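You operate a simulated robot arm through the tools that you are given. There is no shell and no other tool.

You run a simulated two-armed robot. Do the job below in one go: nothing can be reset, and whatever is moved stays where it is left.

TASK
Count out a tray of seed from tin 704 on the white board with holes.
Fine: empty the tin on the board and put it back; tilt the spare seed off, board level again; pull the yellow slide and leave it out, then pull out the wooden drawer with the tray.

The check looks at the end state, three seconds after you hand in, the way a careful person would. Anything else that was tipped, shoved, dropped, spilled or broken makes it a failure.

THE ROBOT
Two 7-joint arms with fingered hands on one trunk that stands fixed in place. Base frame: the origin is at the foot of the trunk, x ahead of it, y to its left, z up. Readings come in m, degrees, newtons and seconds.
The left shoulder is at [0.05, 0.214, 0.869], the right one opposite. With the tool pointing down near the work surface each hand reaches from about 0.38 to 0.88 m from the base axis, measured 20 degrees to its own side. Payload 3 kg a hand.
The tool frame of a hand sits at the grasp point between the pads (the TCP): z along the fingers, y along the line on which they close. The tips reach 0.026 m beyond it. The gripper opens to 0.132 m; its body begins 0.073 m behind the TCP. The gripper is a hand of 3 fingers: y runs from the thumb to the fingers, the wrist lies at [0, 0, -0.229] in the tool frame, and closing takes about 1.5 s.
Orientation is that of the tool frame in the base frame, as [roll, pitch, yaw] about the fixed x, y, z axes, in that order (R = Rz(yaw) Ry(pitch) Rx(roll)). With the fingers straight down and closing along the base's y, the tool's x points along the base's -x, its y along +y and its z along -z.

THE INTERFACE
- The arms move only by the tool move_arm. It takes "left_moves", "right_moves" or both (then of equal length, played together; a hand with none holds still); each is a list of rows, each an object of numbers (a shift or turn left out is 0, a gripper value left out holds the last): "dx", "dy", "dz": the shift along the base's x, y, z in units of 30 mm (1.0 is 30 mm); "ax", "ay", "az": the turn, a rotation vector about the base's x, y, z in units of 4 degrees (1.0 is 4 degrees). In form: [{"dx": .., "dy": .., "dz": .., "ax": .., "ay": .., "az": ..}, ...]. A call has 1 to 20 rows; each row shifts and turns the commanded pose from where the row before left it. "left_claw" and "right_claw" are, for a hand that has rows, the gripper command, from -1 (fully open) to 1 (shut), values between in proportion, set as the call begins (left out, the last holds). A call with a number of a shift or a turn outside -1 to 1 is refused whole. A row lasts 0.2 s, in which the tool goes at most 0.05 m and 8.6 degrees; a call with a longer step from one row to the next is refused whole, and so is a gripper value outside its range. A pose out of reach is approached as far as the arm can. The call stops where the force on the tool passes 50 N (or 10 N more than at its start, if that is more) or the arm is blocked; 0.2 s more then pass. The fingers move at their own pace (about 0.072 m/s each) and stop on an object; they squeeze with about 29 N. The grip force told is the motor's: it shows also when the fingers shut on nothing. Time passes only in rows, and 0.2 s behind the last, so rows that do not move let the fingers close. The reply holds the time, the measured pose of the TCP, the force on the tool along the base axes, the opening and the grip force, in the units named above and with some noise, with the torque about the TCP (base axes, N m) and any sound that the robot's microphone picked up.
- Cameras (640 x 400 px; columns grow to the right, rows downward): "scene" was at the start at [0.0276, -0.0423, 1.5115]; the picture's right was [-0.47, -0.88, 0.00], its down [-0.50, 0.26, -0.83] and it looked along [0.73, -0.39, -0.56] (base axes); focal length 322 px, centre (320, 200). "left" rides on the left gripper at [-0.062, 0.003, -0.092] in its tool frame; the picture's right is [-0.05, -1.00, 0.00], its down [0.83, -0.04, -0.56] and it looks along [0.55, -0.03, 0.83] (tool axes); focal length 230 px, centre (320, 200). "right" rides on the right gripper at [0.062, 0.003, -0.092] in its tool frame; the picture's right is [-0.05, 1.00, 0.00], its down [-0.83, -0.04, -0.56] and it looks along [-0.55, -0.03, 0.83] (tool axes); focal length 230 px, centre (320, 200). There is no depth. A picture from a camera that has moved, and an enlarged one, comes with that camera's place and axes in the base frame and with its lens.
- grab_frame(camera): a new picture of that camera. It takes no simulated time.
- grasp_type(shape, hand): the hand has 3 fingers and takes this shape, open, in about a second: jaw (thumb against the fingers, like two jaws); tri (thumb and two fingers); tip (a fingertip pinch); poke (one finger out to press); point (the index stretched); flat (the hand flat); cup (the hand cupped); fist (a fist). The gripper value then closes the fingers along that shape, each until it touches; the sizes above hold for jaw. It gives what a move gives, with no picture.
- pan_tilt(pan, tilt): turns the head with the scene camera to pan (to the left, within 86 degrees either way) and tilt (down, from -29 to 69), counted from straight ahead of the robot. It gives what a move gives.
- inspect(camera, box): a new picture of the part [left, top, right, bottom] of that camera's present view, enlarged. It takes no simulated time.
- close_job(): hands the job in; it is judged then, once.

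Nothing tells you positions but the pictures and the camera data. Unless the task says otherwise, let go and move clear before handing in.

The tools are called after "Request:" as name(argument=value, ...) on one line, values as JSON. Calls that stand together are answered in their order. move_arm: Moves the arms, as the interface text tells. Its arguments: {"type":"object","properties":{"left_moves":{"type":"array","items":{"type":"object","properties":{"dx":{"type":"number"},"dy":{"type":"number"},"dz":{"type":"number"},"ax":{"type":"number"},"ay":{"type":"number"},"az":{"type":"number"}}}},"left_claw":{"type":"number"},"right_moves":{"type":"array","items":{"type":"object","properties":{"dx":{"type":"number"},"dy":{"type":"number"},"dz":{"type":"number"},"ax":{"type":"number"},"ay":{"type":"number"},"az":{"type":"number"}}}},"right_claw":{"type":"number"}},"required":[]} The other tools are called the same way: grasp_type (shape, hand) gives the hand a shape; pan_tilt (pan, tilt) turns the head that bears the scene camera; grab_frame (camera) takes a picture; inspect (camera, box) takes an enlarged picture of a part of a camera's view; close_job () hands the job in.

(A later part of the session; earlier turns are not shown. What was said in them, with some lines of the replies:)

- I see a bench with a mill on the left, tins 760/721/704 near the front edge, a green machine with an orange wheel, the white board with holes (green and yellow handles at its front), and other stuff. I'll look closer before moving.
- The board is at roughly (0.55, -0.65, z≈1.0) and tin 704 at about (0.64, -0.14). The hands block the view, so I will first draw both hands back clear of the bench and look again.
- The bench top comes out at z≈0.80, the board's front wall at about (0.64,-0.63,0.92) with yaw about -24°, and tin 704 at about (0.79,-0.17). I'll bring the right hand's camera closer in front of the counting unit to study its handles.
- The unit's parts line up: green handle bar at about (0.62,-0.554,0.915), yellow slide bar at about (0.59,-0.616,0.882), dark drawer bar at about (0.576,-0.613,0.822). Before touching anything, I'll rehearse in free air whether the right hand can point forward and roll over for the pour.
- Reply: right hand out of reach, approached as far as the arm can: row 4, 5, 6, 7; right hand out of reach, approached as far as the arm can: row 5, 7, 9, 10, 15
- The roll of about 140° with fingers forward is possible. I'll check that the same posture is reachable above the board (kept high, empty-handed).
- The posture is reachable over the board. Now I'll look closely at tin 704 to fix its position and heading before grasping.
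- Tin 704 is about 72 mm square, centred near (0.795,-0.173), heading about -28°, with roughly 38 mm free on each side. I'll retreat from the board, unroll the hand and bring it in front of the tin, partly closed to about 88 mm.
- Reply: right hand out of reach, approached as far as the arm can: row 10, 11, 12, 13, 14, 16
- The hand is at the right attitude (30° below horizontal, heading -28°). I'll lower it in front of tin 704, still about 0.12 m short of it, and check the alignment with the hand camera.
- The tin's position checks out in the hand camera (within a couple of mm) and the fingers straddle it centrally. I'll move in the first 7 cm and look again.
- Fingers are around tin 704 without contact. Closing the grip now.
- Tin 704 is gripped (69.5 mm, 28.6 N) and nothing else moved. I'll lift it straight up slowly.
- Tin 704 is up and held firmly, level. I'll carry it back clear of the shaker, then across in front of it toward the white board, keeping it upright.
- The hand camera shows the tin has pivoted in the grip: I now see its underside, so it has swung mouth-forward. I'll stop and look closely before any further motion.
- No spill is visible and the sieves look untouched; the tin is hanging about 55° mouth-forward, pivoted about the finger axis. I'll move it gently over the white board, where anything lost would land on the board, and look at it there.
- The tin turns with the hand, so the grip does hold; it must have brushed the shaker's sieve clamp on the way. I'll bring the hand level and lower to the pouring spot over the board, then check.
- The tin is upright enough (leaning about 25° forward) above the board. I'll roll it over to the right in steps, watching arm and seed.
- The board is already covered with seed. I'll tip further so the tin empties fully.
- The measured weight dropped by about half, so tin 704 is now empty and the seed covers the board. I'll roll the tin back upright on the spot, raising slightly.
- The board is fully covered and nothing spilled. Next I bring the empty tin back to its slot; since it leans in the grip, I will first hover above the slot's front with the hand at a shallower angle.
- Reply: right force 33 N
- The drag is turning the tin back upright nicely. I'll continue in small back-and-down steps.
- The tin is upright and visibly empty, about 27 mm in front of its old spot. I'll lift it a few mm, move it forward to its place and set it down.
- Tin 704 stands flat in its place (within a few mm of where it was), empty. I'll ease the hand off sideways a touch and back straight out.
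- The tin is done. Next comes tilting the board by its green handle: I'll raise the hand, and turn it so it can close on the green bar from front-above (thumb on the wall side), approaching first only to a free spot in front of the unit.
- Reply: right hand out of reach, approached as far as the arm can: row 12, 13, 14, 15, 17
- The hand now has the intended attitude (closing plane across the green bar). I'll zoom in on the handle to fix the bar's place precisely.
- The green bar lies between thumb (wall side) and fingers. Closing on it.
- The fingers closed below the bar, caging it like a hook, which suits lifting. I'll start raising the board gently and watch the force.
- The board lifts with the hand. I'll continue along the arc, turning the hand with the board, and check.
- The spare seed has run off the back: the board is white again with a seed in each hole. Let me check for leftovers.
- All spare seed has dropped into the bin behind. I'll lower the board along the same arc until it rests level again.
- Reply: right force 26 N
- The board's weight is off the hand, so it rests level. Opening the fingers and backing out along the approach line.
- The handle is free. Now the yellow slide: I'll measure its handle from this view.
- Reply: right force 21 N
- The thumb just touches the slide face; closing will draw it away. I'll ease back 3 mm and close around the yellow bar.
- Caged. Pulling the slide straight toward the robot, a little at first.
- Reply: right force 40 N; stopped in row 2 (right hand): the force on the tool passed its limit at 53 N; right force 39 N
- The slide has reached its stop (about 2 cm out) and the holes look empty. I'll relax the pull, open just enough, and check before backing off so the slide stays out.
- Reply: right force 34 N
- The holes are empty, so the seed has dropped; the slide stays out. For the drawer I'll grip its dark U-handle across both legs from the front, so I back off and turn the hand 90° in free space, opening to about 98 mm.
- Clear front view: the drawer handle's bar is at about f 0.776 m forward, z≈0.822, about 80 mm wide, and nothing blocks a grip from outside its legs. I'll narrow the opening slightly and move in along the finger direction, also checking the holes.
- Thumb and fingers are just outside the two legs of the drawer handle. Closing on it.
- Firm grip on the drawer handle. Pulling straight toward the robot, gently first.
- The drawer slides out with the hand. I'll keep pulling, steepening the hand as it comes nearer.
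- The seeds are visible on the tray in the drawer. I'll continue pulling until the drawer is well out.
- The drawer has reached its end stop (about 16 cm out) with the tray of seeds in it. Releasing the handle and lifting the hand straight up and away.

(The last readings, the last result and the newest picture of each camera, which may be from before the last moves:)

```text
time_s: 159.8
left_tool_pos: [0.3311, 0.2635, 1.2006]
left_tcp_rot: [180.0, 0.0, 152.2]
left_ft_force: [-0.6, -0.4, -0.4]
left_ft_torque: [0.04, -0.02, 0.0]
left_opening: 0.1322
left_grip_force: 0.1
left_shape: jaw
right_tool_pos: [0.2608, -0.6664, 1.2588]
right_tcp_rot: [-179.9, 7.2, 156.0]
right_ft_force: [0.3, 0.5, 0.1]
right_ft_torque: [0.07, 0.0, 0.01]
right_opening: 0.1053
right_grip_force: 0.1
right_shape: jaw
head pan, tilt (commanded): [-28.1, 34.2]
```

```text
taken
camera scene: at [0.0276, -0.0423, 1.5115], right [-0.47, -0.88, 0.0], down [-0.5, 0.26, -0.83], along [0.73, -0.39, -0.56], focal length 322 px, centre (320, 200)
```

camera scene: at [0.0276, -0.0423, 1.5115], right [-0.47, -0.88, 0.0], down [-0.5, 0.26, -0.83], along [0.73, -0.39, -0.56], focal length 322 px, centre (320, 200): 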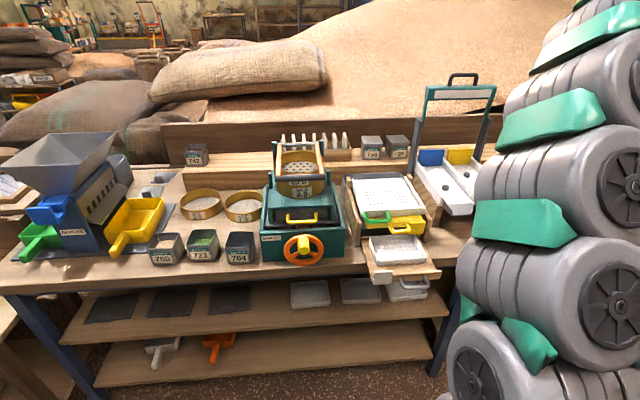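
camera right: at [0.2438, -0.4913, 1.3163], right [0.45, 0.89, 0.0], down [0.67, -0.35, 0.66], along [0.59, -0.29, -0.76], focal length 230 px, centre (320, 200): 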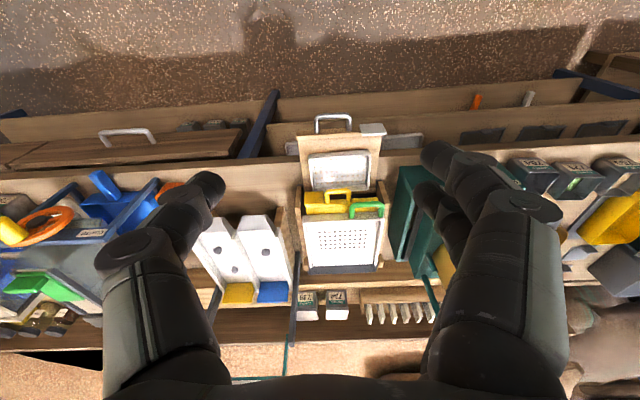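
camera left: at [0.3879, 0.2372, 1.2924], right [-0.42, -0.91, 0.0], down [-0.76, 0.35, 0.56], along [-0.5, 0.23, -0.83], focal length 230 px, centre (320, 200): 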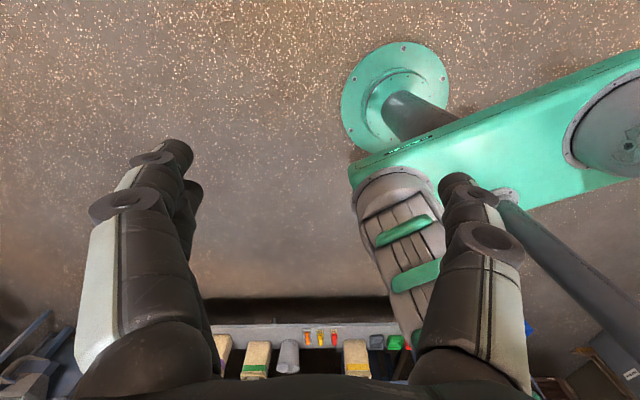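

Request:
inspect(camera="scene", box=[330, 150, 450, 300])

Request:
inspect(camera="scene", box=[140, 180, 360, 280])

Request:
inspect(camera="scene", box=[340, 150, 460, 225])

```text
2.67 times, centred on (390, 225) of scene
camera zoom: at [0.0276, -0.0423, 1.5115], right [-0.47, -0.88, 0.0], down [-0.5, 0.26, -0.83], along [0.73, -0.39, -0.56], focal length 857 px, centre (133, 133)
```

zoom: 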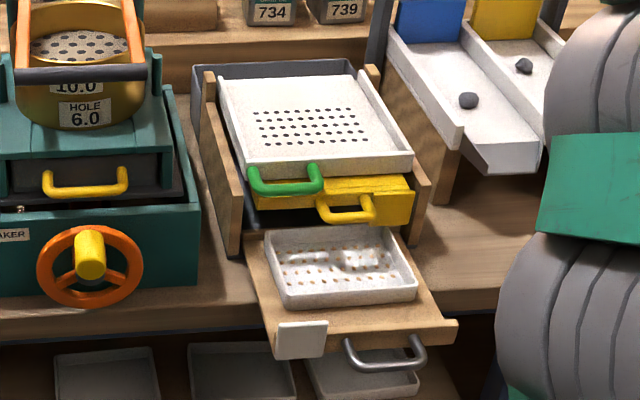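

```text
2.91 times, centred on (250, 230) of scene
camera zoom: at [0.0276, -0.0423, 1.5115], right [-0.47, -0.88, 0.0], down [-0.5, 0.26, -0.83], along [0.73, -0.39, -0.56], focal length 935 px, centre (524, 113)
```

zoom: 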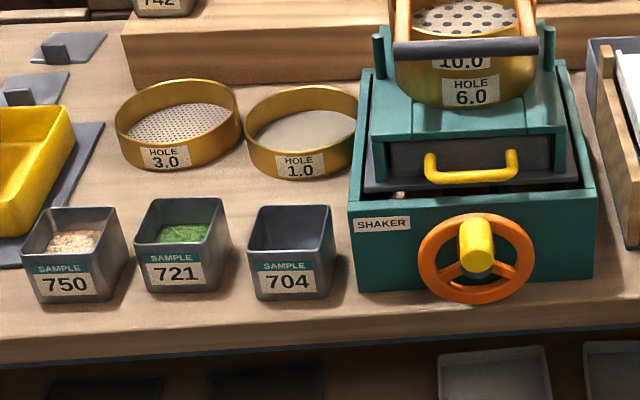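

```text
5.33 times, centred on (400, 188) of scene
camera zoom: at [0.0276, -0.0423, 1.5115], right [-0.47, -0.88, 0.0], down [-0.5, 0.26, -0.83], along [0.73, -0.39, -0.56], focal length 1715 px, centre (-107, 267)
```

zoom: 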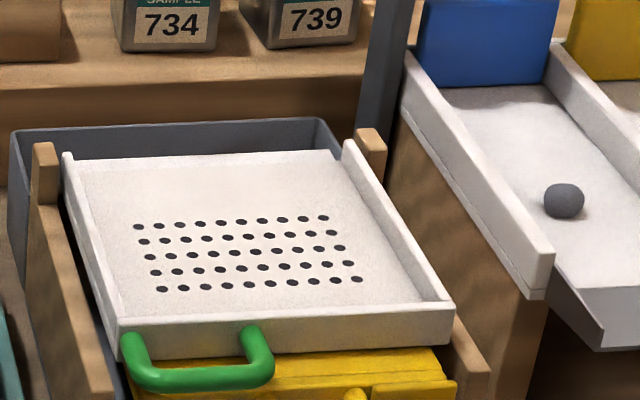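

Everything looks right: board level and clear, tray with seeds in the pulled-out drawer, tin 704 empty in its place. I'll double-check that the yellow slide is still fully out.

Request:
inspect(camera="scene", box=[340, 190, 440, 255])

Request:
inspect(camera="right", box=[330, 120, 480, 260])

```text
6.15 times, centred on (390, 222) of scene
camera zoom: at [0.0276, -0.0423, 1.5115], right [-0.47, -0.88, 0.0], down [-0.5, 0.26, -0.83], along [0.73, -0.39, -0.56], focal length 1978 px, centre (-111, 62)
```

zoom: 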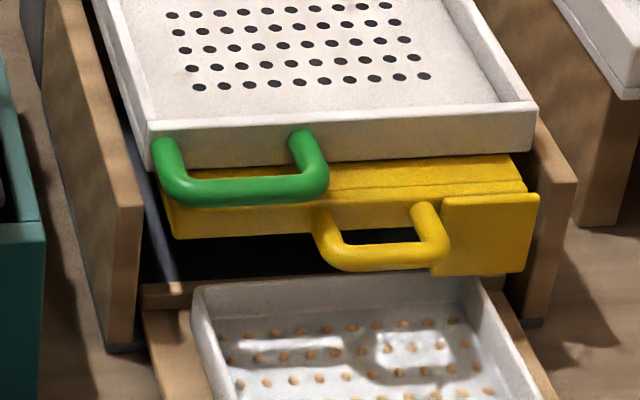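

```text
2.86 times, centred on (405, 190) of right
camera zoom: at [0.1965, -0.6342, 1.3423], right [0.45, 0.89, 0.0], down [0.67, -0.34, 0.66], along [0.59, -0.29, -0.76], focal length 657 px, centre (77, 229)
```

zoom: 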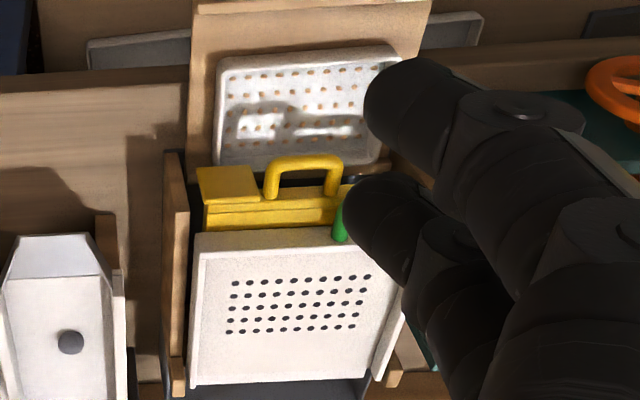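

Request:
close_job()

```text
The job is handed in.
```

The job is handed in, and every step of the task is done. I checked the end state in the cameras before handing in:

- **Tin 704:** it is empty and stands upright in its own slot, about 6 mm nearer the bench edge than before. It swung in the grip on the way to the board, probably from brushing the shaker's sieve clamp. I saw no spilled seed, and the sieve had not moved.
- **Board:** it is level again and clear, with the spare seed in the bin behind it.
- **Yellow slide:** it is out about 15 mm, which is as far as it would go (it blocked hard at about 50 N). All 50 holes are empty.
- **Wooden drawer:** it is pulled out to its stop, about 16 cm, and the tray holds the seeds in their grid.

Both hands are empty and clear of the bench. In the pictures I compared, the neighbouring tins, shaker and sieves are where they were.
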